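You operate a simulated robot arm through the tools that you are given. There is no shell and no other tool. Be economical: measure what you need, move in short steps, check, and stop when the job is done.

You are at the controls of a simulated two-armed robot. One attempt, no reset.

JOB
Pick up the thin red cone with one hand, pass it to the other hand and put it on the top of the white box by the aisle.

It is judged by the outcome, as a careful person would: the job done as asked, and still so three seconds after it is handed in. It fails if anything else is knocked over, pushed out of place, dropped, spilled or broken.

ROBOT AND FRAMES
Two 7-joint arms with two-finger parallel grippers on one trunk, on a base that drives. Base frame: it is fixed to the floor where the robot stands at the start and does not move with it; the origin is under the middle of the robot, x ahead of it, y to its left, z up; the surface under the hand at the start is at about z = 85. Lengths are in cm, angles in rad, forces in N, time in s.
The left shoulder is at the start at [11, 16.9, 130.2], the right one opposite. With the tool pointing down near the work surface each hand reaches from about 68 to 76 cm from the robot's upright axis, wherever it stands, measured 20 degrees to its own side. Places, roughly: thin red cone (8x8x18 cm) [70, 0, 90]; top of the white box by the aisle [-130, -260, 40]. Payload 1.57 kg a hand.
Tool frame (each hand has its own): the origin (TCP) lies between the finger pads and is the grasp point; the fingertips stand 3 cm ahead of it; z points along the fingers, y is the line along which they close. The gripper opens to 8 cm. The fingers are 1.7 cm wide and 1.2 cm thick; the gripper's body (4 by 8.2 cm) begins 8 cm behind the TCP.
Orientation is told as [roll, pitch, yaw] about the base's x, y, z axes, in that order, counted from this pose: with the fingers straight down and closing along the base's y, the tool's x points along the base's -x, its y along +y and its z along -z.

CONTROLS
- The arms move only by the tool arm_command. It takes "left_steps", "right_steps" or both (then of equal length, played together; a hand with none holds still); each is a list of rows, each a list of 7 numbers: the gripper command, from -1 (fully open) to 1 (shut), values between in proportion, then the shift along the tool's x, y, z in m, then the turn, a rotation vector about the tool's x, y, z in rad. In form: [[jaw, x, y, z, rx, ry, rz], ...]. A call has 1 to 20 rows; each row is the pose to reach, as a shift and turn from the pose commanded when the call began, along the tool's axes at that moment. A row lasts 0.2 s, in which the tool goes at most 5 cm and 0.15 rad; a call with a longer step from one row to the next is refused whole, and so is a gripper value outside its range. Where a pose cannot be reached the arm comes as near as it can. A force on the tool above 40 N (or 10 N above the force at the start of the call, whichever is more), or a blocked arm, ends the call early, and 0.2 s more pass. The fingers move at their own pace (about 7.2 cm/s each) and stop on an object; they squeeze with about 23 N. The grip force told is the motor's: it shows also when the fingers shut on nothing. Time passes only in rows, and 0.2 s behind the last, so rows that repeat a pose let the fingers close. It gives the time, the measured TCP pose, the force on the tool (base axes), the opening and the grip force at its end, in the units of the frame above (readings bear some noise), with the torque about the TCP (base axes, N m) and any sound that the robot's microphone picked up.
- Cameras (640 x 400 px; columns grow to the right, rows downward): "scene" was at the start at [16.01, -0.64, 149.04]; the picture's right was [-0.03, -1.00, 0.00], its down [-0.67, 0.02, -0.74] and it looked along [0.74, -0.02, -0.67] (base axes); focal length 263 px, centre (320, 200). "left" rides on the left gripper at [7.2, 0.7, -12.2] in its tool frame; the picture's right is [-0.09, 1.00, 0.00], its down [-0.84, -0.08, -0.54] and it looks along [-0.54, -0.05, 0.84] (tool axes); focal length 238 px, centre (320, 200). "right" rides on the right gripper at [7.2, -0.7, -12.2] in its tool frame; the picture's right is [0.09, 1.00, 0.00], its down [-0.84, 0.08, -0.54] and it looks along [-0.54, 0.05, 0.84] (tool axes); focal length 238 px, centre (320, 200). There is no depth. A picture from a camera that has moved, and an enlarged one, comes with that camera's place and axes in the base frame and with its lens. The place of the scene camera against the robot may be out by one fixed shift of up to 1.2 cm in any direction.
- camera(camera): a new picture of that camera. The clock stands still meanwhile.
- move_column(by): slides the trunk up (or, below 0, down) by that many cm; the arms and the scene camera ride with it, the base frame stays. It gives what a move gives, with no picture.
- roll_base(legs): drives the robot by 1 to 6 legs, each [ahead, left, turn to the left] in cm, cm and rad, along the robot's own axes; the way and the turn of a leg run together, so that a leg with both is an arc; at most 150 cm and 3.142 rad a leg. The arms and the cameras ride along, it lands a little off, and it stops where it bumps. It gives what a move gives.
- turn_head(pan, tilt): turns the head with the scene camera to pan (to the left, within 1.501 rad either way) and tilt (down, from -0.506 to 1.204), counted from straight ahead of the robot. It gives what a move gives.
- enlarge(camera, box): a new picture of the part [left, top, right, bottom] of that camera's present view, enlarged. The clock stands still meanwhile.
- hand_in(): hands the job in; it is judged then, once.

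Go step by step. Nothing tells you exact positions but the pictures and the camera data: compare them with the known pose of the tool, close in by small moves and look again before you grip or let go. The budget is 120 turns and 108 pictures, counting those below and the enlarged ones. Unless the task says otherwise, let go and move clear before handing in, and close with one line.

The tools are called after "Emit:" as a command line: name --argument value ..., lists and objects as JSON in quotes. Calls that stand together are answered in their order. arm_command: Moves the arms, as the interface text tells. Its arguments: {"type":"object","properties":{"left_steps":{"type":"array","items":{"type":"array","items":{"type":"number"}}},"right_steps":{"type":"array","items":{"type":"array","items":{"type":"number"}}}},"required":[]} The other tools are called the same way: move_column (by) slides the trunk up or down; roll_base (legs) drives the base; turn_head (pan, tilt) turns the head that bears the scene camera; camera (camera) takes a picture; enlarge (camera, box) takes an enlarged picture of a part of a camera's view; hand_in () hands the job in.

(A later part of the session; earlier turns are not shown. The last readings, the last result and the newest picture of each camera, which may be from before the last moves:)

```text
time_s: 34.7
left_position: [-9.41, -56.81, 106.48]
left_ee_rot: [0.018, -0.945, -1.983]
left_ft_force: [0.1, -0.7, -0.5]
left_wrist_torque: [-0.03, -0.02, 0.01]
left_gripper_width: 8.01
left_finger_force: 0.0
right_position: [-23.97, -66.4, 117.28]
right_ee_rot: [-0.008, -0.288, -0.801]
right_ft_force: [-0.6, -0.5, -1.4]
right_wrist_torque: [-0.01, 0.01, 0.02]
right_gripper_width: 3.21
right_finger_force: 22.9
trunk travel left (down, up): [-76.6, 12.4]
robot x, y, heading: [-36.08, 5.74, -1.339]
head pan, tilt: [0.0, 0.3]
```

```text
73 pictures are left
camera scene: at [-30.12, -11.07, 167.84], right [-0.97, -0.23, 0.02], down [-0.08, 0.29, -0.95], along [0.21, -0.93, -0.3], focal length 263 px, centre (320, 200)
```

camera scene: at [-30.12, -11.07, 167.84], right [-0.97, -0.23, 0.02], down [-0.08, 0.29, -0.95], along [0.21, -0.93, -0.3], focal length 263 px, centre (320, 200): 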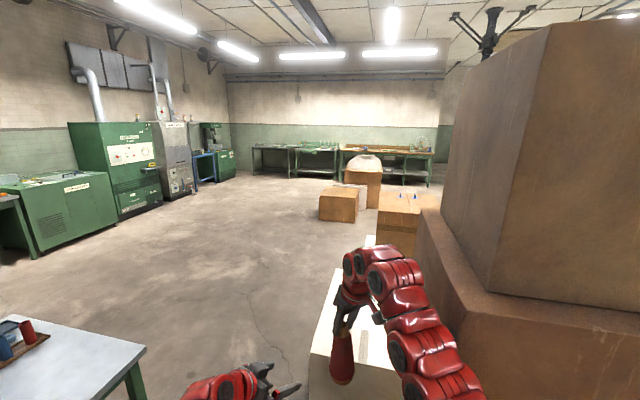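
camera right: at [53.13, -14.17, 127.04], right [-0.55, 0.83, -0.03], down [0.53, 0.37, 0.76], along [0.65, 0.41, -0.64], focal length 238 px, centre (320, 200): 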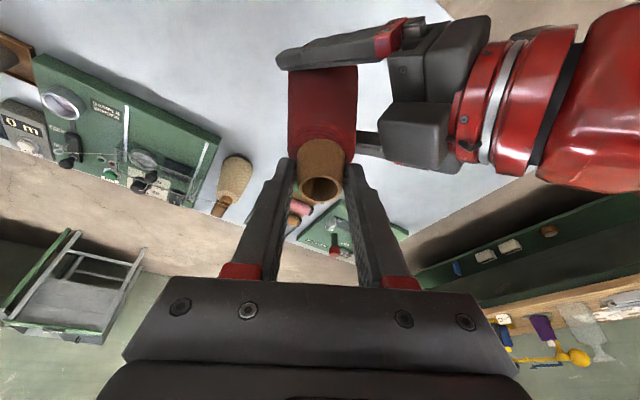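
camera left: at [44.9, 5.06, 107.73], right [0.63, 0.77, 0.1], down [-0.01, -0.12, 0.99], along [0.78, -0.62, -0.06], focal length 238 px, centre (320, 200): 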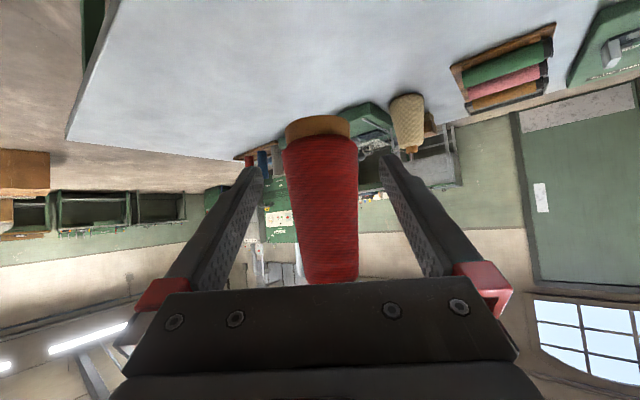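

The turn was blocked, so something of mine touched the big brown stack on the right. I'll turn back a little and look there.

Emit:
roll_base --legs '[[0, 0, 0.25]]'

Emit:
turn_head --pan -0.8 --tilt 0.6

Emit:
camera --camera "scene"

```text
time_s: 36.0
left_position: [4.18, -48.66, 106.7]
left_ee_rot: [0.038, -0.938, -1.746]
left_ft_force: [-1.0, 0.5, 0.1]
left_wrist_torque: [-0.01, -0.03, 0.0]
left_gripper_width: 8.0
left_finger_force: 0.1
right_position: [-7.87, -62.07, 117.34]
right_ee_rot: [0.002, -0.297, -0.559]
right_ft_force: [-0.1, -0.2, -1.8]
right_wrist_torque: [0.01, 0.03, -0.01]
right_gripper_width: 3.2
right_finger_force: 23.0
trunk travel left (down, up): [-76.6, 12.4]
robot x, y, heading: [-36.11, 6.19, -1.09]
head pan, tilt: [0.0, 0.3]
```

```text
time_s: 37.1
left_position: [4.03, -48.88, 106.73]
left_ee_rot: [0.039, -0.937, -1.748]
left_ft_force: [0.0, -0.3, 0.1]
left_wrist_torque: [0.01, -0.01, 0.03]
left_gripper_width: 7.97
left_finger_force: 0.1
right_position: [-7.99, -62.02, 117.35]
right_ee_rot: [0.003, -0.297, -0.558]
right_ft_force: [-1.0, 0.4, -1.6]
right_wrist_torque: [0.01, 0.03, 0.04]
right_gripper_width: 3.21
right_finger_force: 22.6
trunk travel left (down, up): [-76.6, 12.4]
robot x, y, heading: [-35.97, 5.73, -1.092]
head pan, tilt: [-0.799, 0.6]
```

```text
72 pictures are left
camera scene: at [-35.5, -9.94, 165.16], right [-0.95, 0.31, 0.0], down [0.18, 0.54, -0.83], along [-0.26, -0.78, -0.56], focal length 263 px, centre (320, 200)
```

scene: 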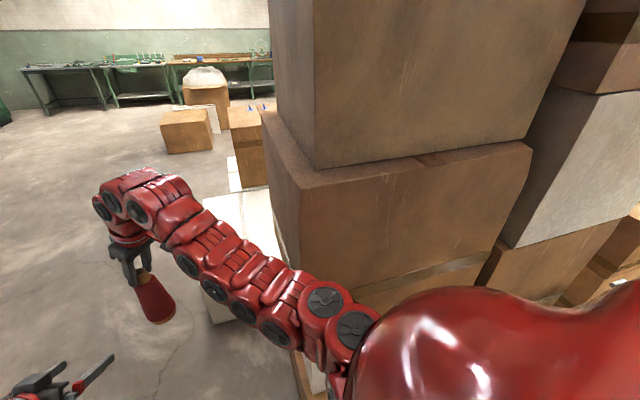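

The stack's near corner is at about [-43, -44, 144] and it has not moved. I'll look further right for the way around it.

Emit:
turn_head --pan -1.5 --tilt 0.3

Emit:
camera --camera "scene"

Emit:
turn_head --pan 0.0 --tilt 0.45

Emit:
camera --camera "scene"

```text
time_s: 38.2
left_position: [4.09, -48.73, 106.79]
left_ee_rot: [0.04, -0.937, -1.747]
left_ft_force: [1.0, 0.1, 0.0]
left_wrist_torque: [-0.04, -0.01, -0.02]
left_gripper_width: 7.98
left_finger_force: 0.1
right_position: [-7.95, -61.95, 117.34]
right_ee_rot: [0.002, -0.296, -0.558]
right_ft_force: [-1.4, 0.7, -2.4]
right_wrist_torque: [0.01, 0.0, -0.01]
right_gripper_width: 3.21
right_finger_force: 22.8
trunk travel left (down, up): [-76.6, 12.4]
robot x, y, heading: [-36.31, 6.1, -1.092]
head pan, tilt: [-1.499, 0.3]
```

```text
71 pictures are left
camera scene: at [-40.7, -6.47, 167.91], right [-0.53, 0.85, 0.0], down [0.25, 0.16, -0.96], along [-0.81, -0.5, -0.3], focal length 263 px, centre (320, 200)
```

scene: 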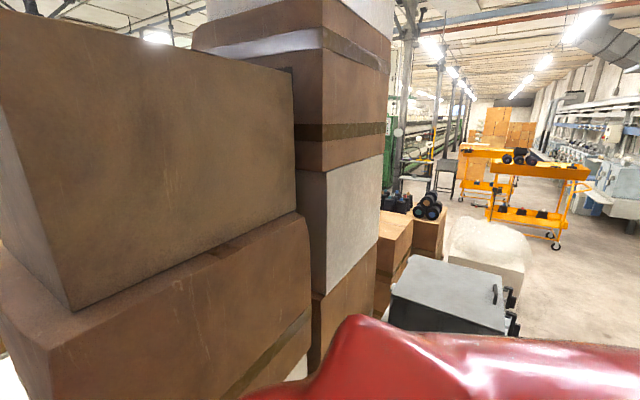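

```text
time_s: 39.8
left_position: [4.06, -48.73, 106.7]
left_ee_rot: [0.04, -0.936, -1.747]
left_ft_force: [-0.3, -0.6, -0.1]
left_wrist_torque: [0.01, -0.03, -0.04]
left_gripper_width: 7.98
left_finger_force: 0.0
right_position: [-8.06, -62.17, 117.35]
right_ee_rot: [0.003, -0.298, -0.557]
right_ft_force: [-0.4, -0.7, -2.2]
right_wrist_torque: [0.01, 0.0, -0.01]
right_gripper_width: 3.21
right_finger_force: 22.9
trunk travel left (down, up): [-76.6, 12.4]
robot x, y, heading: [-36.03, 6.2, -1.094]
head pan, tilt: [0.0, 0.45]
```

```text
70 pictures are left
camera scene: at [-28.51, -9.72, 166.51], right [-0.89, -0.46, 0.0], down [-0.2, 0.39, -0.9], along [0.42, -0.8, -0.44], focal length 263 px, centre (320, 200)
```

scene: 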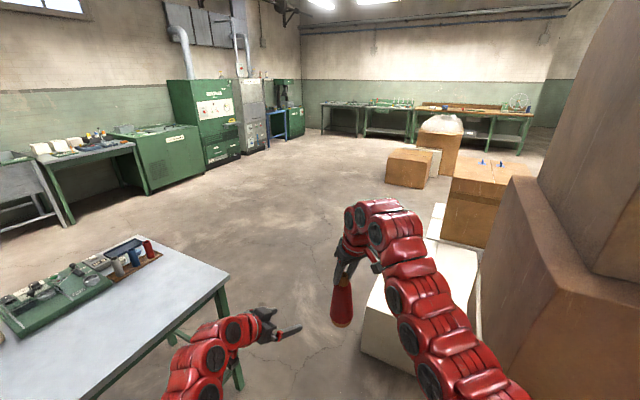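

The target area lies behind the stack, so I need to go around through the gap between the table and the stack. I'll raise the trunk for clearance over the table and shift left before turning to face -y.

Emit:
move_column --by 10

Emit:
roll_base --legs '[[0, 48, 0], [0, 0, -0.48]]'

Emit:
camera --camera "scene"

```text
time_s: 41.1
left_position: [4.09, -48.83, 116.79]
left_ee_rot: [0.04, -0.938, -1.748]
left_ft_force: [0.6, 0.0, 0.3]
left_wrist_torque: [0.01, 0.01, 0.0]
left_gripper_width: 7.99
left_finger_force: 0.1
right_position: [-8.02, -62.1, 127.28]
right_ee_rot: [0.006, -0.294, -0.559]
right_ft_force: [-0.2, 0.3, -2.3]
right_wrist_torque: [0.01, 0.0, 0.03]
right_gripper_width: 3.17
right_finger_force: 23.2
trunk travel left (down, up): [-86.6, 2.4]
robot x, y, heading: [-36.07, 5.82, -1.09]
head pan, tilt: [0.0, 0.45]
```

```text
time_s: 45.3
left_position: [16.61, -39.18, 116.8]
left_ee_rot: [0.04, -0.937, -2.222]
left_ft_force: [-0.5, 0.1, -0.5]
left_wrist_torque: [-0.03, -0.01, 0.02]
left_gripper_width: 8.0
left_finger_force: 0.0
right_position: [-0.16, -45.43, 127.39]
right_ee_rot: [0.004, -0.296, -1.036]
right_ft_force: [-0.5, 0.1, -2.1]
right_wrist_torque: [0.01, 0.01, -0.02]
right_gripper_width: 3.22
right_finger_force: 23.4
trunk travel left (down, up): [-86.6, 2.4]
robot x, y, heading: [6.43, 27.74, -1.565]
head pan, tilt: [0.0, 0.45]
```

```text
69 pictures are left
camera scene: at [5.8, 10.26, 176.51], right [-1.0, 0.0, 0.0], down [0.0, 0.44, -0.9], along [0.0, -0.9, -0.44], focal length 263 px, centre (320, 200)
```

scene: 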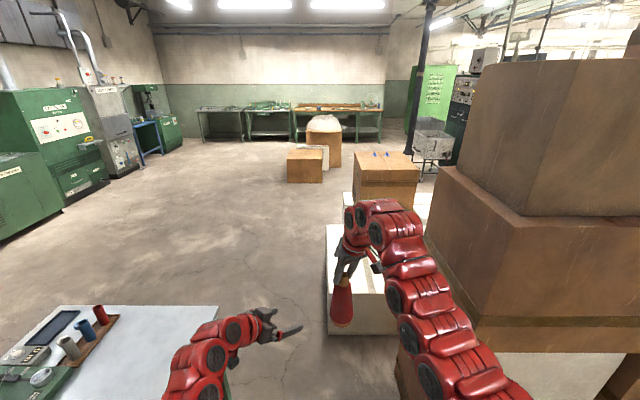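

The way ahead is clear. I'll go forward between table and stack in stages, and look down to judge the clearances.

Emit:
roll_base --legs '[[0, 5, 0], [65, 0, 0]]'

Emit:
turn_head --pan 0.6 --tilt 1.2

Emit:
camera --camera "scene"

Emit:
turn_head --pan -0.5 --tilt 0.8

Emit:
camera --camera "scene"

```text
time_s: 49.5
left_position: [21.41, -104.38, 116.77]
left_ee_rot: [0.041, -0.937, -2.232]
left_ft_force: [-0.3, -1.2, -0.8]
left_wrist_torque: [0.01, -0.01, -0.03]
left_gripper_width: 7.97
left_finger_force: 0.2
right_position: [4.41, -110.58, 127.35]
right_ee_rot: [0.004, -0.299, -1.043]
right_ft_force: [0.1, 0.2, -1.4]
right_wrist_torque: [-0.02, 0.01, -0.03]
right_gripper_width: 3.17
right_finger_force: 22.7
trunk travel left (down, up): [-86.6, 2.4]
robot x, y, heading: [11.18, -37.44, -1.574]
head pan, tilt: [0.0, 0.45]
```

```text
time_s: 50.6
left_position: [21.23, -104.49, 116.84]
left_ee_rot: [0.041, -0.938, -2.231]
left_ft_force: [0.5, -0.2, 0.7]
left_wrist_torque: [0.0, 0.0, 0.0]
left_gripper_width: 8.0
left_finger_force: 0.0
right_position: [4.36, -110.7, 127.28]
right_ee_rot: [0.002, -0.299, -1.04]
right_ft_force: [0.5, 1.1, -1.8]
right_wrist_torque: [0.04, -0.01, 0.03]
right_gripper_width: 3.19
right_finger_force: 23.1
trunk travel left (down, up): [-86.6, 2.4]
robot x, y, heading: [11.03, -37.19, -1.572]
head pan, tilt: [0.6, 1.201]
```

```text
68 pictures are left
camera scene: at [13.91, -50.43, 170.71], right [-0.83, -0.56, 0.0], down [-0.52, 0.77, -0.36], along [0.2, -0.3, -0.93], focal length 263 px, centre (320, 200)
```

scene: 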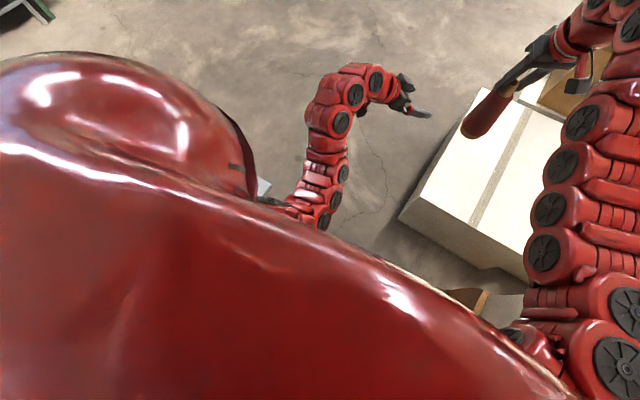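

```text
time_s: 51.9
left_position: [21.3, -104.56, 116.7]
left_ee_rot: [0.041, -0.936, -2.231]
left_ft_force: [0.9, 0.0, 0.2]
left_wrist_torque: [0.01, -0.01, 0.01]
left_gripper_width: 7.98
left_finger_force: 0.0
right_position: [4.44, -110.69, 127.3]
right_ee_rot: [0.003, -0.295, -1.042]
right_ft_force: [0.5, -0.6, -1.7]
right_wrist_torque: [0.0, -0.04, 0.02]
right_gripper_width: 3.15
right_finger_force: 23.3
trunk travel left (down, up): [-86.6, 2.4]
robot x, y, heading: [10.79, -37.32, -1.573]
head pan, tilt: [-0.499, 0.799]
```

```text
67 pictures are left
camera scene: at [6.89, -52.9, 173.47], right [-0.88, 0.48, 0.0], down [0.34, 0.63, -0.7], along [-0.34, -0.61, -0.72], focal length 263 px, centre (320, 200)
```

scene: 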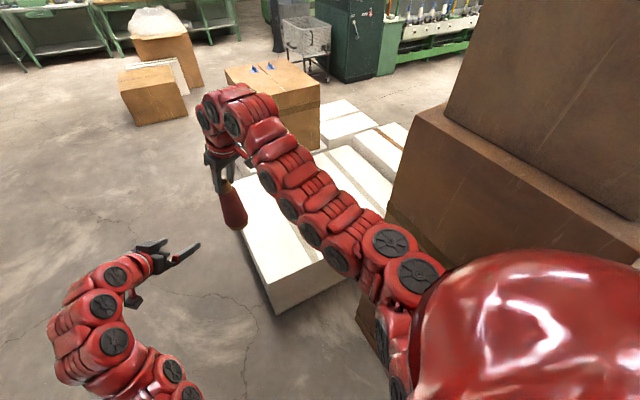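

The predicted spot of the target, about pixel (340, 118), coincides with a white box top visible past the brown carton. I'll enlarge it.

Emit:
enlarge --camera "scene" --box '[220, 50, 460, 200]'

```text
2.67 times, centred on (340, 125) of scene
camera zoom: at [6.89, -52.9, 173.47], right [-0.88, 0.48, 0.0], down [0.34, 0.63, -0.7], along [-0.34, -0.61, -0.72], focal length 702 px, centre (267, 400)
```

zoom: 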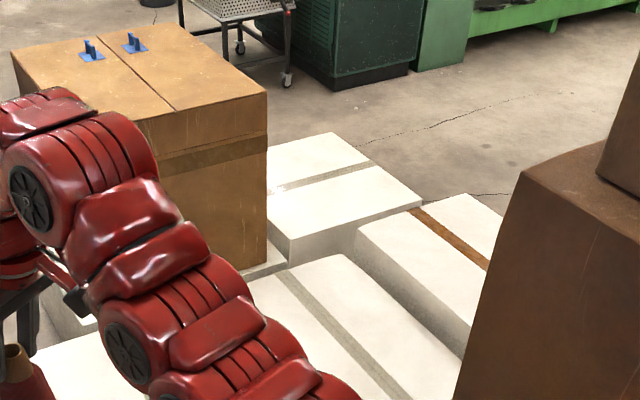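

The target is the far white box with grey tape, its top spanning about x -155..-100, y -290..-227, with free floor beyond it. I'll drive around: forward, left past the near white box, then on down the open floor.

Emit:
roll_base --legs '[[46, 0, 0], [0, 36, 0]]'

Emit:
turn_head --pan 0 --tilt 0.55

Emit:
camera --camera "scene"

```text
time_s: 56.3
left_position: [51.8, -149.48, 116.82]
left_ee_rot: [0.045, -0.938, -2.094]
left_ft_force: [0.3, -0.6, -0.2]
left_wrist_torque: [-0.02, 0.0, -0.01]
left_gripper_width: 8.02
left_finger_force: 0.1
right_position: [35.69, -157.78, 127.22]
right_ee_rot: [0.005, -0.296, -0.905]
right_ft_force: [1.0, -0.2, -1.6]
right_wrist_torque: [0.0, -0.01, -0.04]
right_gripper_width: 3.19
right_finger_force: 23.6
trunk travel left (down, up): [-86.6, 2.4]
robot x, y, heading: [32.19, -84.09, -1.441]
head pan, tilt: [-0.499, 0.799]
stopped in leg 2: the robot was blocked; the commanded pose is now the measured one
```

```text
time_s: 57.2
left_position: [51.67, -149.51, 116.84]
left_ee_rot: [0.042, -0.936, -2.094]
left_ft_force: [-0.4, -0.2, -0.8]
left_wrist_torque: [-0.06, -0.01, 0.05]
left_gripper_width: 7.98
left_finger_force: 0.1
right_position: [35.76, -157.92, 127.22]
right_ee_rot: [0.003, -0.296, -0.906]
right_ft_force: [0.7, 1.4, -2.1]
right_wrist_torque: [0.0, -0.04, 0.04]
right_gripper_width: 3.19
right_finger_force: 23.4
trunk travel left (down, up): [-86.6, 2.4]
robot x, y, heading: [32.27, -84.62, -1.438]
head pan, tilt: [0.0, 0.55]
```

```text
65 pictures are left
camera scene: at [34.38, -101.61, 175.61], right [-0.99, -0.13, 0.0], down [-0.07, 0.52, -0.85], along [0.11, -0.84, -0.52], focal length 263 px, centre (320, 200)
```

scene: 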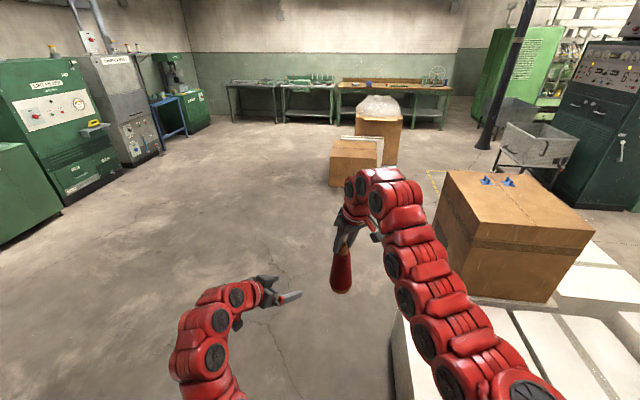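

I was blocked while strafing, probably by the rear-left corner against the table. I'll look back at the table before moving.

Emit:
turn_head --pan 1.5 --tilt 0.9

Emit:
camera --camera "scene"

Emit:
turn_head --pan -0.7 --tilt 1.1

Emit:
camera --camera "scene"

```text
time_s: 58.8
left_position: [51.8, -149.36, 116.78]
left_ee_rot: [0.043, -0.937, -2.093]
left_ft_force: [0.3, 0.2, -0.1]
left_wrist_torque: [0.01, 0.03, -0.03]
left_gripper_width: 7.97
left_finger_force: 0.1
right_position: [35.83, -157.89, 127.3]
right_ee_rot: [0.005, -0.297, -0.905]
right_ft_force: [-0.1, -0.5, -2.2]
right_wrist_torque: [0.01, 0.01, 0.0]
right_gripper_width: 3.16
right_finger_force: 23.4
trunk travel left (down, up): [-86.6, 2.4]
robot x, y, heading: [32.48, -84.02, -1.437]
head pan, tilt: [1.499, 0.901]
```

```text
64 pictures are left
camera scene: at [40.76, -92.3, 172.68], right [0.06, -1.0, 0.0], down [-0.78, -0.05, -0.62], along [0.62, 0.04, -0.78], focal length 263 px, centre (320, 200)
```

scene: 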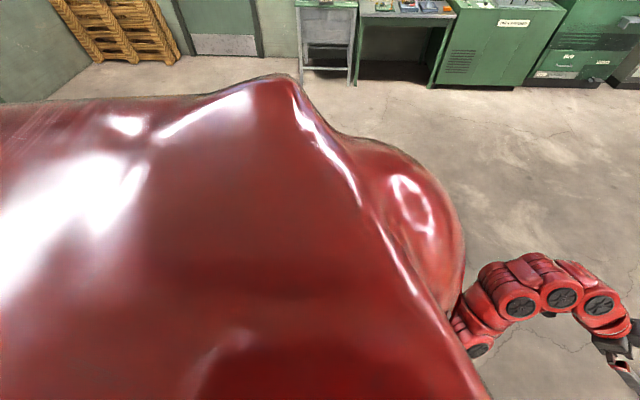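

```text
time_s: 60.9
left_position: [51.84, -149.5, 116.82]
left_ee_rot: [0.042, -0.936, -2.093]
left_ft_force: [-0.1, 0.4, -0.4]
left_wrist_torque: [0.02, 0.04, 0.0]
left_gripper_width: 7.99
left_finger_force: 0.0
right_position: [35.84, -157.92, 127.32]
right_ee_rot: [0.005, -0.296, -0.906]
right_ft_force: [-0.1, 0.8, -2.2]
right_wrist_torque: [0.0, -0.02, 0.0]
right_gripper_width: 3.19
right_finger_force: 22.8
trunk travel left (down, up): [-86.6, 2.4]
robot x, y, heading: [32.54, -84.36, -1.435]
head pan, tilt: [-0.7, 1.1]
```

```text
63 pictures are left
camera scene: at [29.85, -98.1, 171.3], right [-0.84, 0.53, 0.0], down [0.48, 0.75, -0.45], along [-0.24, -0.38, -0.89], focal length 263 px, centre (320, 200)
```

scene: 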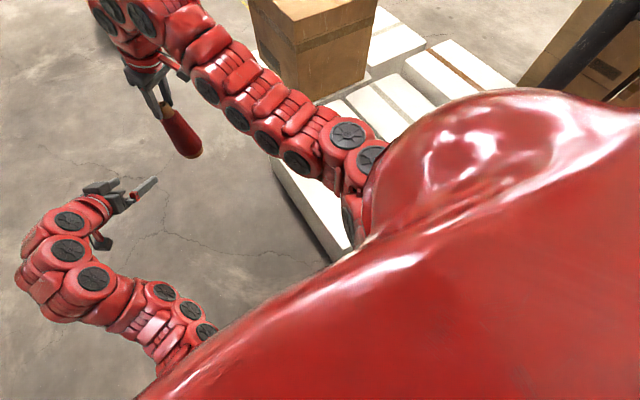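

Driving straight ahead on the present heading carries me away from the table and clear of the white boxes. I'll do that, then look back at the table.

Emit:
roll_base --legs '[[100, 0, 0], [90, 0, 0]]'

Emit:
turn_head --pan -0.9 --tilt 0.6

Emit:
camera --camera "scene"

```text
time_s: 70.4
left_position: [73.82, -338.25, 116.81]
left_ee_rot: [0.04, -0.938, -2.11]
left_ft_force: [-0.3, -0.4, 0.1]
left_wrist_torque: [0.03, -0.03, 0.03]
left_gripper_width: 8.01
left_finger_force: 0.1
right_position: [57.7, -346.47, 127.31]
right_ee_rot: [0.003, -0.297, -0.92]
right_ft_force: [-0.1, 0.3, -2.2]
right_wrist_torque: [-0.03, -0.01, 0.01]
right_gripper_width: 3.17
right_finger_force: 22.5
trunk travel left (down, up): [-86.6, 2.4]
robot x, y, heading: [56.0, -272.58, -1.451]
head pan, tilt: [-0.7, 1.1]
```

```text
time_s: 71.3
left_position: [73.76, -338.27, 116.81]
left_ee_rot: [0.042, -0.938, -2.11]
left_ft_force: [-0.1, -0.1, 0.1]
left_wrist_torque: [0.0, -0.01, 0.0]
left_gripper_width: 8.05
left_finger_force: 0.0
right_position: [57.59, -346.52, 127.33]
right_ee_rot: [0.003, -0.296, -0.922]
right_ft_force: [0.1, 0.1, -2.1]
right_wrist_torque: [0.01, -0.02, -0.04]
right_gripper_width: 3.14
right_finger_force: 22.8
trunk travel left (down, up): [-86.6, 2.4]
robot x, y, heading: [55.87, -272.73, -1.453]
head pan, tilt: [-0.901, 0.6]
```

```text
62 pictures are left
camera scene: at [50.0, -287.55, 175.15], right [-0.71, 0.7, 0.0], down [0.4, 0.4, -0.82], along [-0.58, -0.59, -0.57], focal length 263 px, centre (320, 200)
```

scene: 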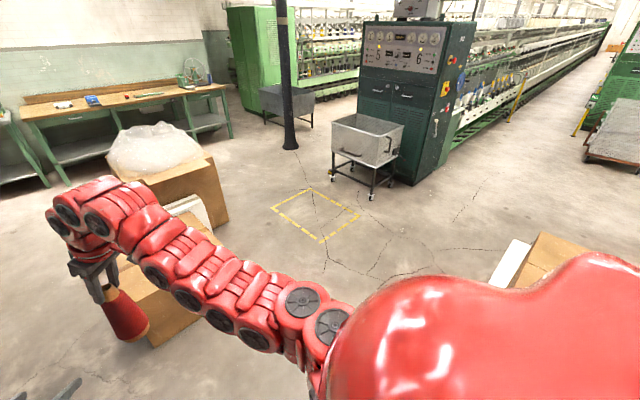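

The floor is open on this side, with a basket trolley near (-178, -434) to avoid. I'll go a bit further forward, then turn right to face along the row of white boxes.

Emit:
roll_base --legs '[[42, 0, 0], [0, 0, -1.69]]'

Emit:
turn_head --pan -0.4 --tilt 0.6

Emit:
camera --camera "scene"

Emit:
turn_head --pan -1.5 --tilt 0.3

Emit:
camera --camera "scene"

```text
time_s: 78.0
left_position: [-6.73, -323.71, 116.85]
left_ee_rot: [0.042, -0.939, 2.466]
left_ft_force: [-1.0, 0.3, 0.2]
left_wrist_torque: [0.0, 0.0, 0.03]
left_gripper_width: 7.99
left_finger_force: 0.1
right_position: [-12.55, -306.57, 127.35]
right_ee_rot: [0.003, -0.296, -2.628]
right_ft_force: [0.4, -0.5, -0.6]
right_wrist_torque: [-0.01, -0.01, -0.01]
right_gripper_width: 3.14
right_finger_force: 22.9
trunk travel left (down, up): [-86.6, 2.4]
robot x, y, heading: [60.52, -314.2, 3.123]
head pan, tilt: [-0.901, 0.6]
```

```text
time_s: 78.9
left_position: [-6.84, -323.73, 116.84]
left_ee_rot: [0.044, -0.94, 2.466]
left_ft_force: [-0.5, -0.1, 0.1]
left_wrist_torque: [0.01, 0.01, -0.01]
left_gripper_width: 8.02
left_finger_force: 0.1
right_position: [-12.61, -306.53, 127.28]
right_ee_rot: [0.004, -0.297, -2.628]
right_ft_force: [-0.1, -0.7, -1.3]
right_wrist_torque: [0.02, -0.01, 0.01]
right_gripper_width: 3.15
right_finger_force: 23.4
trunk travel left (down, up): [-86.6, 2.4]
robot x, y, heading: [60.5, -314.22, 3.127]
head pan, tilt: [-0.4, 0.6]
```

```text
61 pictures are left
camera scene: at [44.06, -311.1, 175.16], right [0.41, 0.91, 0.0], down [0.52, -0.23, -0.82], along [-0.75, 0.33, -0.57], focal length 263 px, centre (320, 200)
```

scene: 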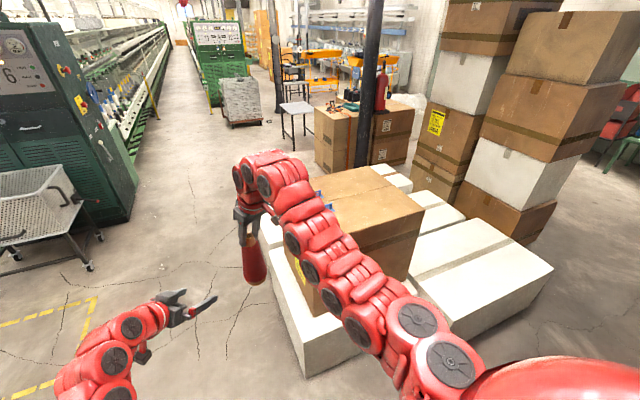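

```text
time_s: 80.3
left_position: [-6.71, -323.62, 116.81]
left_ee_rot: [0.044, -0.94, 2.466]
left_ft_force: [-0.5, -0.6, 0.0]
left_wrist_torque: [0.0, 0.0, 0.0]
left_gripper_width: 8.01
left_finger_force: 0.2
right_position: [-12.69, -306.49, 127.25]
right_ee_rot: [0.005, -0.297, -2.63]
right_ft_force: [0.1, -0.5, -1.8]
right_wrist_torque: [0.02, -0.01, -0.02]
right_gripper_width: 3.16
right_finger_force: 22.8
trunk travel left (down, up): [-86.6, 2.4]
robot x, y, heading: [60.83, -314.36, 3.126]
head pan, tilt: [-1.499, 0.3]
```

```text
60 pictures are left
camera scene: at [51.61, -305.36, 177.91], right [1.0, 0.06, 0.0], down [0.02, -0.3, -0.96], along [-0.05, 0.95, -0.3], focal length 263 px, centre (320, 200)
```

scene: 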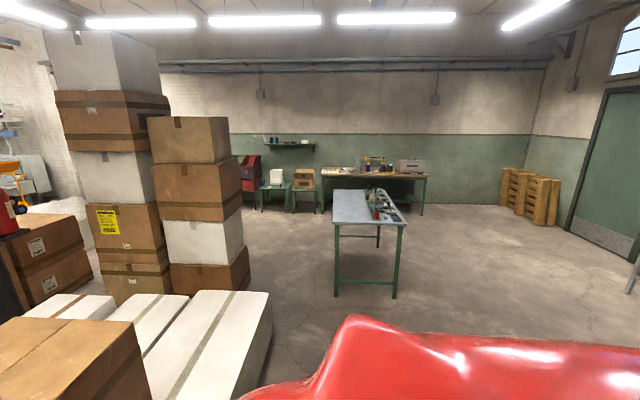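

The table, cartons and stacks all look in place. I'll shift left, drive along the row of white boxes to beside the target, and look.

Emit:
roll_base --legs '[[0, 38, 0], [100, 0, 0], [94, 0, 0]]'

Emit:
turn_head --pan -1.3 --tilt 0.9

Emit:
camera --camera "scene"

Emit:
turn_head --pan 0 --tilt 0.6

Emit:
camera --camera "scene"

```text
time_s: 92.0
left_position: [-201.87, -360.93, 116.93]
left_ee_rot: [0.042, -0.938, 2.472]
left_ft_force: [-1.0, -0.7, 0.5]
left_wrist_torque: [-0.03, 0.03, 0.01]
left_gripper_width: 8.0
left_finger_force: 0.1
right_position: [-207.85, -344.07, 127.4]
right_ee_rot: [0.003, -0.298, -2.621]
right_ft_force: [-0.1, -0.2, -1.9]
right_wrist_torque: [0.05, -0.02, -0.01]
right_gripper_width: 3.14
right_finger_force: 23.3
trunk travel left (down, up): [-86.6, 2.4]
robot x, y, heading: [-134.51, -351.93, 3.131]
head pan, tilt: [-1.499, 0.3]
```

```text
time_s: 93.0
left_position: [-201.9, -360.99, 116.85]
left_ee_rot: [0.042, -0.939, 2.474]
left_ft_force: [0.1, 0.6, 0.1]
left_wrist_torque: [-0.02, 0.02, -0.03]
left_gripper_width: 7.99
left_finger_force: 0.0
right_position: [-207.9, -344.05, 127.32]
right_ee_rot: [0.002, -0.297, -2.62]
right_ft_force: [-1.4, 0.5, -2.1]
right_wrist_torque: [0.03, -0.04, 0.04]
right_gripper_width: 3.15
right_finger_force: 22.7
trunk travel left (down, up): [-86.6, 2.4]
robot x, y, heading: [-134.73, -351.41, 3.13]
head pan, tilt: [-1.3, 0.901]
```

```text
59 pictures are left
camera scene: at [-145.01, -344.44, 172.69], right [0.97, 0.26, 0.0], down [0.2, -0.76, -0.62], along [-0.16, 0.6, -0.78], focal length 263 px, centre (320, 200)
```

scene: 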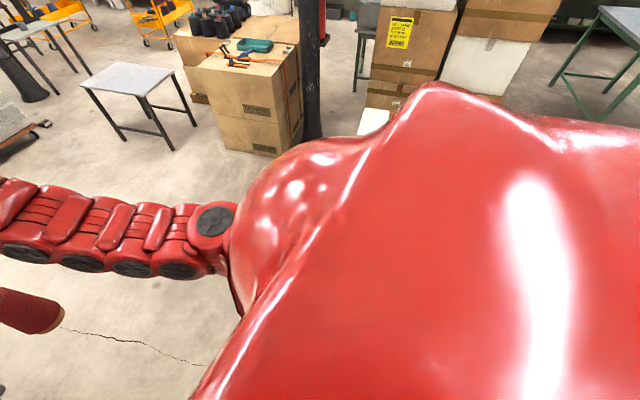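

```text
time_s: 94.5
left_position: [-201.83, -360.98, 116.81]
left_ee_rot: [0.042, -0.94, 2.473]
left_ft_force: [0.3, 0.3, 0.2]
left_wrist_torque: [0.01, -0.02, -0.01]
left_gripper_width: 8.01
left_finger_force: 0.1
right_position: [-207.91, -344.06, 127.37]
right_ee_rot: [0.004, -0.297, -2.622]
right_ft_force: [0.4, -0.5, -1.9]
right_wrist_torque: [0.03, -0.01, -0.02]
right_gripper_width: 3.16
right_finger_force: 22.9
trunk travel left (down, up): [-86.6, 2.4]
robot x, y, heading: [-134.35, -351.02, 3.134]
head pan, tilt: [0.0, 0.6]
```

```text
58 pictures are left
camera scene: at [-151.95, -351.64, 175.16], right [0.01, 1.0, 0.0], down [0.57, -0.01, -0.82], along [-0.82, 0.01, -0.57], focal length 263 px, centre (320, 200)
```

scene: 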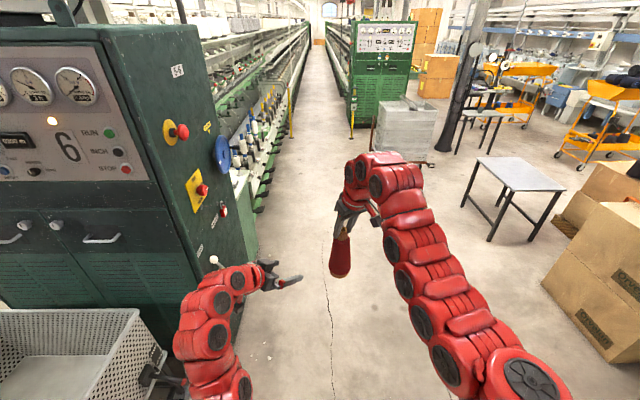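

I'm beside the target box, with the trolley on my left at a safe distance. I'll turn right to face the box.

Emit:
roll_base --legs '[[0, 0, -1.563]]'

Emit:
turn_head --pan 0 --tilt 0.85

Emit:
camera --camera "scene"

```text
time_s: 98.7
left_position: [-145.43, -284.37, 116.91]
left_ee_rot: [0.041, -0.938, 0.919]
left_ft_force: [-0.1, 0.0, -0.2]
left_wrist_torque: [-0.01, 0.01, -0.02]
left_gripper_width: 8.02
left_finger_force: 0.1
right_position: [-128.41, -278.07, 127.31]
right_ee_rot: [0.005, -0.297, 2.106]
right_ft_force: [0.6, 0.0, -2.1]
right_wrist_torque: [0.0, 0.0, -0.01]
right_gripper_width: 3.15
right_finger_force: 23.3
trunk travel left (down, up): [-86.6, 2.4]
robot x, y, heading: [-134.33, -351.34, 1.575]
head pan, tilt: [0.0, 0.6]
```

```text
time_s: 99.5
left_position: [-145.39, -284.27, 116.8]
left_ee_rot: [0.043, -0.938, 0.919]
left_ft_force: [-0.1, 0.2, 0.5]
left_wrist_torque: [0.01, 0.0, -0.06]
left_gripper_width: 8.0
left_finger_force: 0.1
right_position: [-128.33, -278.07, 127.25]
right_ee_rot: [0.004, -0.297, 2.106]
right_ft_force: [0.8, 0.2, -1.9]
right_wrist_torque: [-0.02, -0.02, -0.02]
right_gripper_width: 3.12
right_finger_force: 23.1
trunk travel left (down, up): [-86.6, 2.4]
robot x, y, heading: [-134.56, -351.45, 1.572]
head pan, tilt: [0.0, 0.85]
```

```text
57 pictures are left
camera scene: at [-135.11, -335.94, 173.08], right [1.0, 0.01, 0.0], down [0.0, -0.75, -0.66], along [0.0, 0.66, -0.75], focal length 263 px, centre (320, 200)
```

scene: 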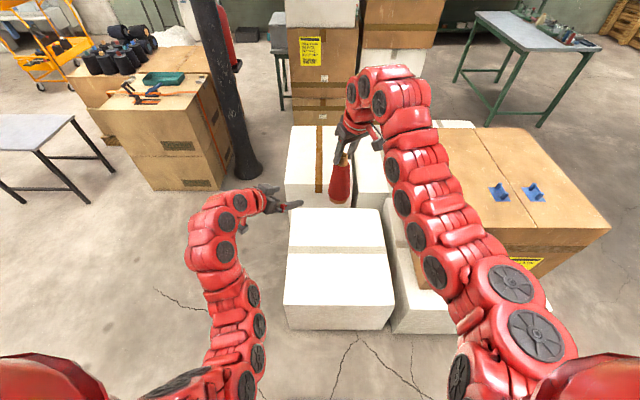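

I'm facing the target white box: near edge y≈-289, x from -152 to -99, top about z 43-46. Before lowering I'll swing the left hand out to the left so it clears the box, and drive 7 cm closer.

Emit:
arm_command --left_steps '[[-1, 0.0136, 0.03, -0.0184, 0, 0, 0], [-1, 0.0272, 0.06, -0.0368, 0, 0, 0], [-1, 0.0409, 0.09, -0.055, 0, 0, 0], [-1, 0.0545, 0.12, -0.0735, 0, 0, 0], [-1, 0.068, 0.15, -0.092, 0, 0, 0], [-1, 0.0817, 0.18, -0.11, 0, 0, 0], [-1, 0.0954, 0.21, -0.1286, 0, 0, 0], [-1, 0.109, 0.24, -0.147, 0, 0, 0], [-1, 0.109, 0.24, -0.147, 0, 0, 0]]'

Emit:
roll_base --legs '[[7, 0, 0]]'

Emit:
camera --camera "scene"

Emit:
camera --camera "right"

```text
time_s: 101.5
left_position: [-175.45, -285.12, 117.37]
left_ee_rot: [0.041, -0.938, 0.92]
left_ft_force: [0.4, -0.1, 0.1]
left_wrist_torque: [-0.02, -0.03, 0.0]
left_gripper_width: 8.01
left_finger_force: 0.0
right_position: [-128.32, -278.18, 127.36]
right_ee_rot: [0.003, -0.296, 2.107]
right_ft_force: [-0.1, -1.1, -2.2]
right_wrist_torque: [-0.02, 0.01, 0.01]
right_gripper_width: 3.13
right_finger_force: 22.7
trunk travel left (down, up): [-86.6, 2.4]
robot x, y, heading: [-134.46, -351.28, 1.572]
head pan, tilt: [0.0, 0.85]
```

```text
time_s: 102.5
left_position: [-175.48, -278.75, 117.42]
left_ee_rot: [0.045, -0.941, 0.916]
left_ft_force: [0.0, -0.9, -0.7]
left_wrist_torque: [-0.01, 0.01, 0.0]
left_gripper_width: 8.0
left_finger_force: 0.1
right_position: [-128.46, -271.53, 127.59]
right_ee_rot: [0.002, -0.301, 2.105]
right_ft_force: [0.5, -0.7, -1.2]
right_wrist_torque: [-0.01, -0.04, -0.04]
right_gripper_width: 3.12
right_finger_force: 22.7
trunk travel left (down, up): [-86.6, 2.4]
robot x, y, heading: [-134.83, -344.64, 1.572]
head pan, tilt: [0.0, 0.85]
```

```text
56 pictures are left
camera scene: at [-135.18, -329.65, 173.13], right [1.0, 0.01, 0.0], down [0.0, -0.75, -0.66], along [0.0, 0.66, -0.75], focal length 263 px, centre (320, 200)
```

scene: 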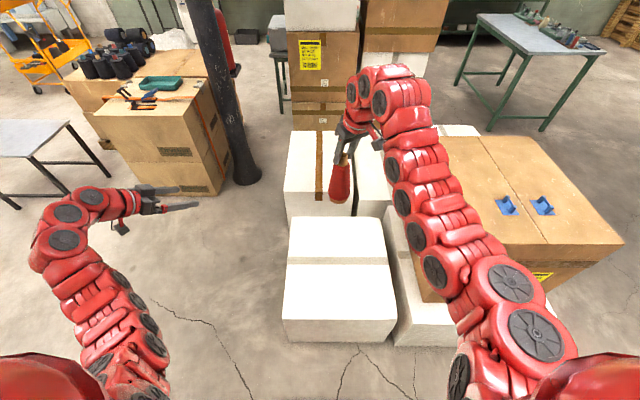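

```text
55 pictures are left
camera right: at [-122.51, -280.33, 137.17], right [-0.81, -0.59, -0.03], down [-0.39, 0.51, 0.76], along [-0.43, 0.63, -0.64], focal length 238 px, centre (320, 200)
```

right: 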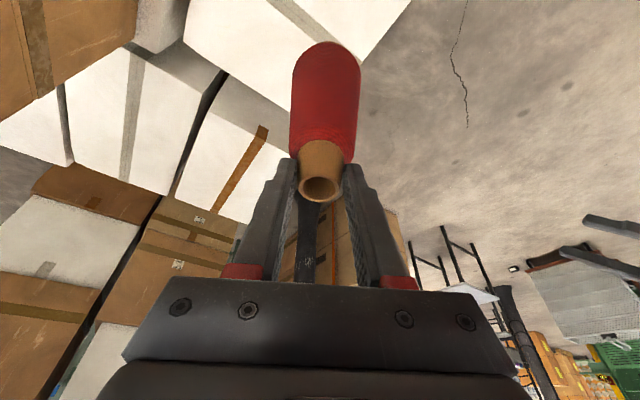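

The left hand is off to the side and the cone hangs over the box top at about (-128, -271). I'll lower the trunk most of the way and check.

Emit:
move_column --by -45

Emit:
camera --camera "scene"

Emit:
camera --camera "right"

Emit:
camera --camera "left"

```text
refused: -45 is not a number from -40 to 40
```

```text
54 pictures are left
camera scene: at [-135.18, -329.65, 173.13], right [1.0, 0.01, 0.0], down [0.0, -0.75, -0.66], along [0.0, 0.66, -0.75], focal length 263 px, centre (320, 200)
```

scene: 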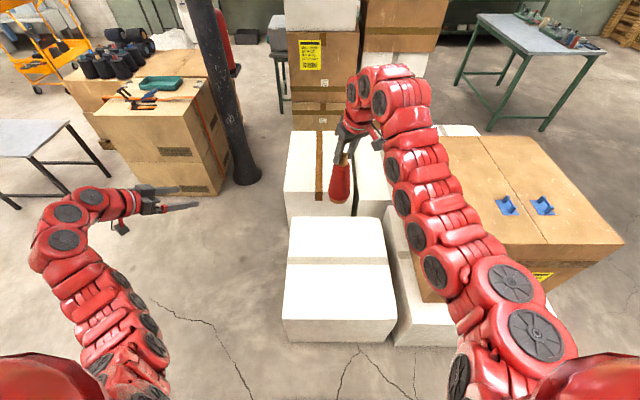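

```text
53 pictures are left
camera right: at [-122.51, -280.33, 137.17], right [-0.81, -0.59, -0.03], down [-0.39, 0.51, 0.76], along [-0.43, 0.63, -0.64], focal length 238 px, centre (320, 200)
```

right: 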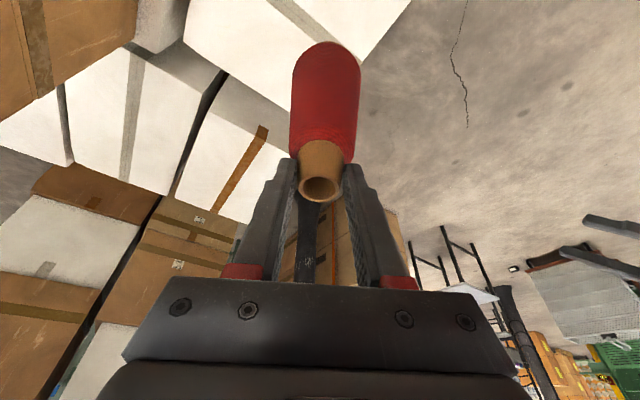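

```text
52 pictures are left
camera left: at [-184.04, -289.88, 118.8], right [-0.78, 0.62, 0.1], down [0.12, -0.02, 0.99], along [0.62, 0.78, -0.06], focal length 238 px, centre (320, 200)
```

left: 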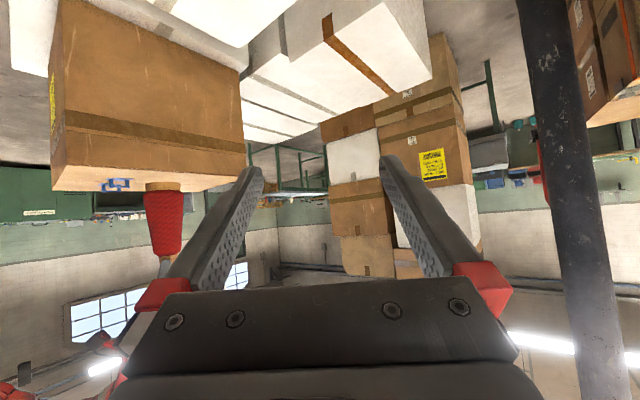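

The limit is 40 cm per move. I'll lower by 40 first.

Emit:
move_column --by -40

Emit:
camera --camera "scene"

Emit:
camera --camera "left"

```text
time_s: 106.3
left_position: [-175.61, -278.56, 77.29]
left_ee_rot: [0.043, -0.94, 0.919]
left_ft_force: [-0.3, -0.4, 0.7]
left_wrist_torque: [-0.02, 0.0, 0.0]
left_gripper_width: 8.03
left_finger_force: 0.0
right_position: [-128.43, -271.21, 87.38]
right_ee_rot: [0.004, -0.299, 2.106]
right_ft_force: [0.5, -0.4, -2.3]
right_wrist_torque: [-0.04, -0.01, 0.0]
right_gripper_width: 3.1
right_finger_force: 23.1
trunk travel left (down, up): [-46.6, 42.4]
robot x, y, heading: [-134.67, -344.81, 1.581]
head pan, tilt: [0.0, 0.85]
```

```text
51 pictures are left
camera scene: at [-135.17, -329.13, 133.07], right [1.0, 0.01, 0.0], down [0.0, -0.75, -0.66], along [0.0, 0.66, -0.75], focal length 263 px, centre (320, 200)
```

scene: 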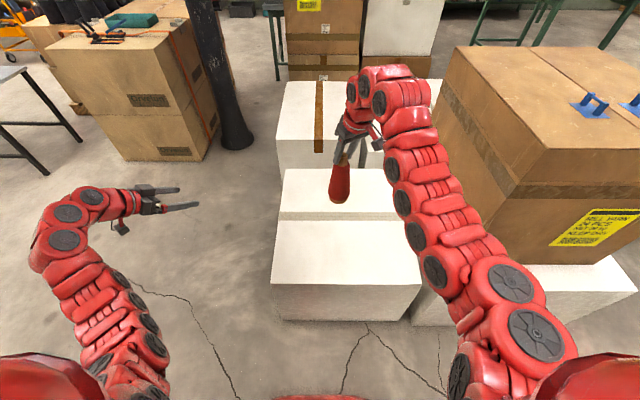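

```text
50 pictures are left
camera left: at [-184.03, -289.54, 78.61], right [-0.78, 0.62, 0.1], down [0.12, -0.01, 0.99], along [0.62, 0.78, -0.06], focal length 238 px, centre (320, 200)
```

left: 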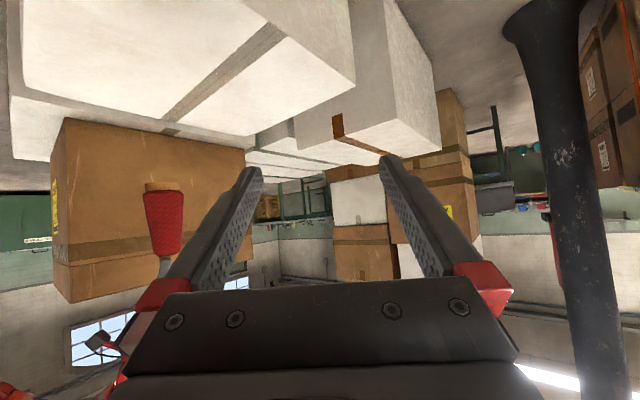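

The box top computes to about z = 39.5 and the cone's bottom is at about 69.5. I'll lower 25 cm more and look closely.

Emit:
move_column --by -25

Emit:
camera --camera "scene"

Emit:
camera --camera "left"

Emit:
camera --camera "right"

```text
time_s: 108.9
left_position: [-175.51, -278.44, 52.23]
left_ee_rot: [0.042, -0.939, 0.918]
left_ft_force: [-0.6, -0.7, -0.2]
left_wrist_torque: [-0.02, -0.01, 0.01]
left_gripper_width: 7.99
left_finger_force: 0.0
right_position: [-128.35, -271.24, 62.35]
right_ee_rot: [0.003, -0.295, 2.105]
right_ft_force: [0.1, 0.0, -2.0]
right_wrist_torque: [-0.01, 0.0, 0.0]
right_gripper_width: 3.12
right_finger_force: 23.1
trunk travel left (down, up): [-21.6, 67.4]
robot x, y, heading: [-134.78, -344.4, 1.574]
head pan, tilt: [0.0, 0.85]
```

```text
49 pictures are left
camera scene: at [-135.17, -329.14, 108.08], right [1.0, 0.01, 0.0], down [0.0, -0.75, -0.66], along [0.0, 0.66, -0.75], focal length 263 px, centre (320, 200)
```

scene: 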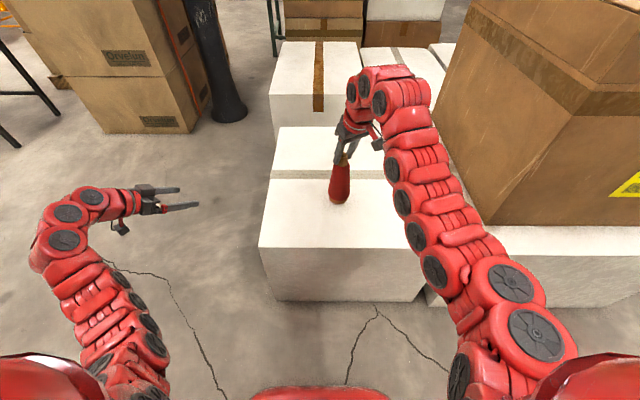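

```text
48 pictures are left
camera left: at [-184.03, -289.55, 53.61], right [-0.78, 0.62, 0.1], down [0.12, -0.01, 0.99], along [0.62, 0.78, -0.06], focal length 238 px, centre (320, 200)
```

left: 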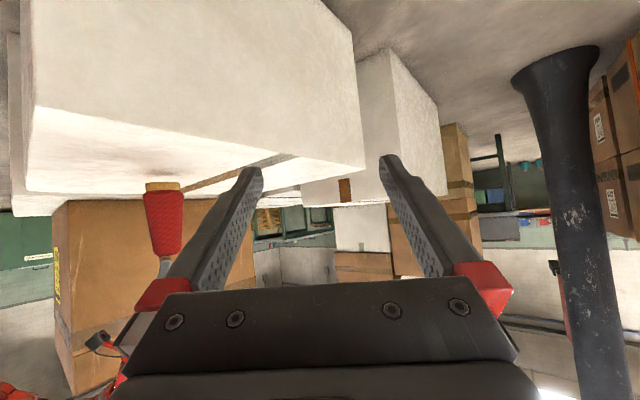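

```text
47 pictures are left
camera right: at [-122.51, -279.95, 71.96], right [-0.81, -0.59, -0.02], down [-0.39, 0.51, 0.76], along [-0.43, 0.63, -0.65], focal length 238 px, centre (320, 200)
```

right: 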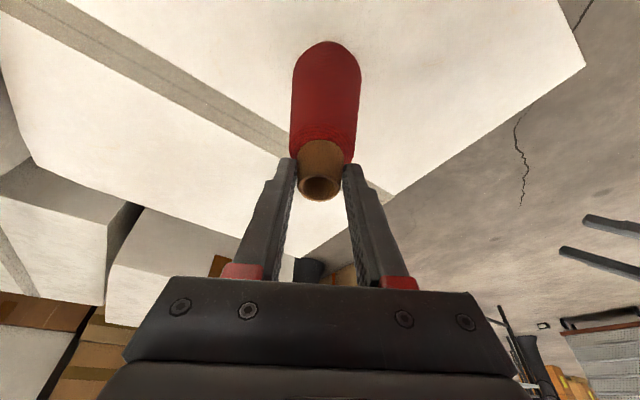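

The cone's bottom is about 4-5 cm above the box top. I'll enlarge the left view to check that it hangs upright.

Emit:
enlarge --camera "left" --box '[80, 140, 240, 290]'

```text
2.67 times, centred on (160, 215) of left
camera zoom: at [-184.03, -289.55, 53.61], right [-0.78, 0.62, 0.1], down [0.12, -0.01, 0.99], along [0.62, 0.78, -0.06], focal length 636 px, centre (747, 160)
```

zoom: 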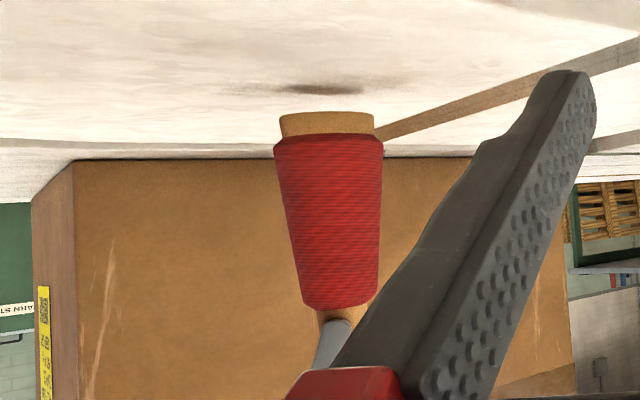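

The cone is upright. I'll lower it gently with the arm, which stops on contact force.

Emit:
arm_command --right_steps '[[1, 0.003, 0, 0.0096, 0, 0, 0], [1, 0.0059, 0, 0.0191, 0, 0, 0], [1, 0.0089, 0, 0.0287, 0, 0, 0], [1, 0.0101, 0, 0.0325, 0, 0, 0], [1, 0.0107, 0, 0.0344, 0, 0, 0], [1, 0.0113, 0, 0.0363, 0, 0, 0], [1, 0.0119, 0, 0.0382, 0, 0, 0], [1, 0.0124, 0, 0.0401, 0, 0, 0], [1, 0.0124, 0, 0.0401, 0, 0, 0]]'

Emit:
enlarge --camera "left" --box '[80, 140, 240, 290]'

```text
time_s: 110.2
left_position: [-175.49, -278.58, 52.45]
left_ee_rot: [0.043, -0.941, 0.916]
left_ft_force: [0.9, -0.2, 0.8]
left_wrist_torque: [0.01, 0.02, 0.0]
left_gripper_width: 8.0
left_finger_force: 0.0
right_position: [-128.67, -271.35, 59.33]
right_ee_rot: [-0.002, -0.311, 2.109]
right_ft_force: [0.3, -4.9, 18.4]
right_wrist_torque: [-0.13, 0.21, 0.09]
right_gripper_width: 3.35
right_finger_force: 23.1
trunk travel left (down, up): [-21.6, 67.4]
robot x, y, heading: [-134.66, -344.65, 1.573]
head pan, tilt: [0.0, 0.85]
stopped in row 6 (right hand): the force on the tool passed its limit at 42 N (the readings are from after the stop); the commanded pose is now the measured one
```

```text
2.67 times, centred on (160, 215) of left
camera zoom: at [-184.02, -289.66, 53.74], right [-0.78, 0.62, 0.1], down [0.12, -0.02, 0.99], along [0.62, 0.78, -0.06], focal length 636 px, centre (747, 160)
```

zoom: 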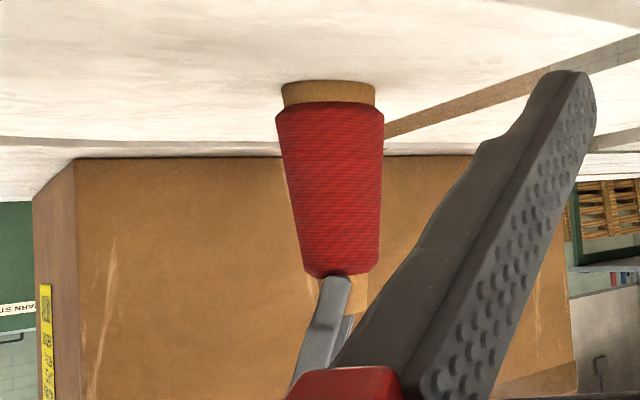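

The cone is standing on the box top with some downward push. I'll ease the push a little and then open the right gripper.

Emit:
arm_command --right_steps '[[1, -0.0006, 0, -0.0019, 0, 0, 0], [1, -0.0006, 0, -0.0019, 0, 0, 0]]'

Emit:
enlarge --camera "left" --box '[80, 140, 240, 290]'

```text
time_s: 110.8
left_position: [-175.57, -278.46, 52.43]
left_ee_rot: [0.044, -0.941, 0.919]
left_ft_force: [0.2, 1.1, -0.8]
left_wrist_torque: [-0.03, 0.01, 0.01]
left_gripper_width: 7.98
left_finger_force: 0.0
right_position: [-128.51, -271.38, 59.26]
right_ee_rot: [-0.002, -0.308, 2.11]
right_ft_force: [-3.3, -0.5, 16.2]
right_wrist_torque: [0.47, 0.48, 0.07]
right_gripper_width: 3.28
right_finger_force: 23.1
trunk travel left (down, up): [-21.6, 67.4]
robot x, y, heading: [-134.66, -344.74, 1.576]
head pan, tilt: [0.0, 0.85]
```

```text
2.67 times, centred on (160, 215) of left
camera zoom: at [-184.08, -289.65, 53.71], right [-0.78, 0.62, 0.1], down [0.12, -0.01, 0.99], along [0.62, 0.78, -0.06], focal length 636 px, centre (747, 160)
```

zoom: 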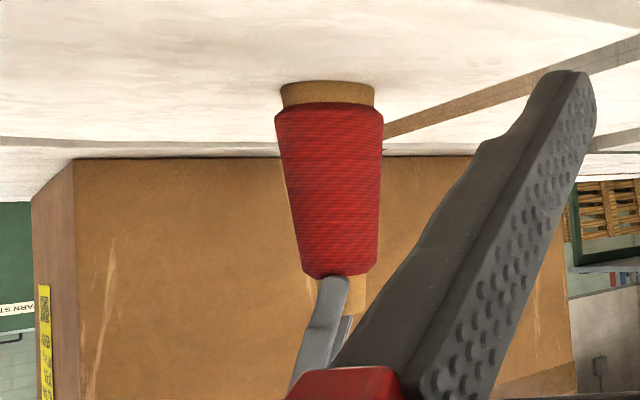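

It still pushes about 16 N, so I'll ease up a little more.

Emit:
arm_command --right_steps '[[1, -0.0006, 0, -0.0019, 0, 0, 0], [1, -0.0012, 0, -0.0038, 0, 0, 0], [1, -0.0012, 0, -0.0038, 0, 0, 0]]'

```text
time_s: 111.6
left_position: [-175.46, -278.43, 52.3]
left_ee_rot: [0.04, -0.939, 0.918]
left_ft_force: [0.0, 0.3, 0.5]
left_wrist_torque: [-0.01, 0.0, 0.0]
left_gripper_width: 7.98
left_finger_force: 0.0
right_position: [-128.5, -271.14, 59.37]
right_ee_rot: [0.0, -0.302, 2.107]
right_ft_force: [0.8, -0.6, -2.6]
right_wrist_torque: [-0.03, -0.04, -0.01]
right_gripper_width: 3.31
right_finger_force: 23.3
trunk travel left (down, up): [-21.6, 67.4]
robot x, y, heading: [-135.03, -344.78, 1.579]
head pan, tilt: [0.0, 0.85]
```

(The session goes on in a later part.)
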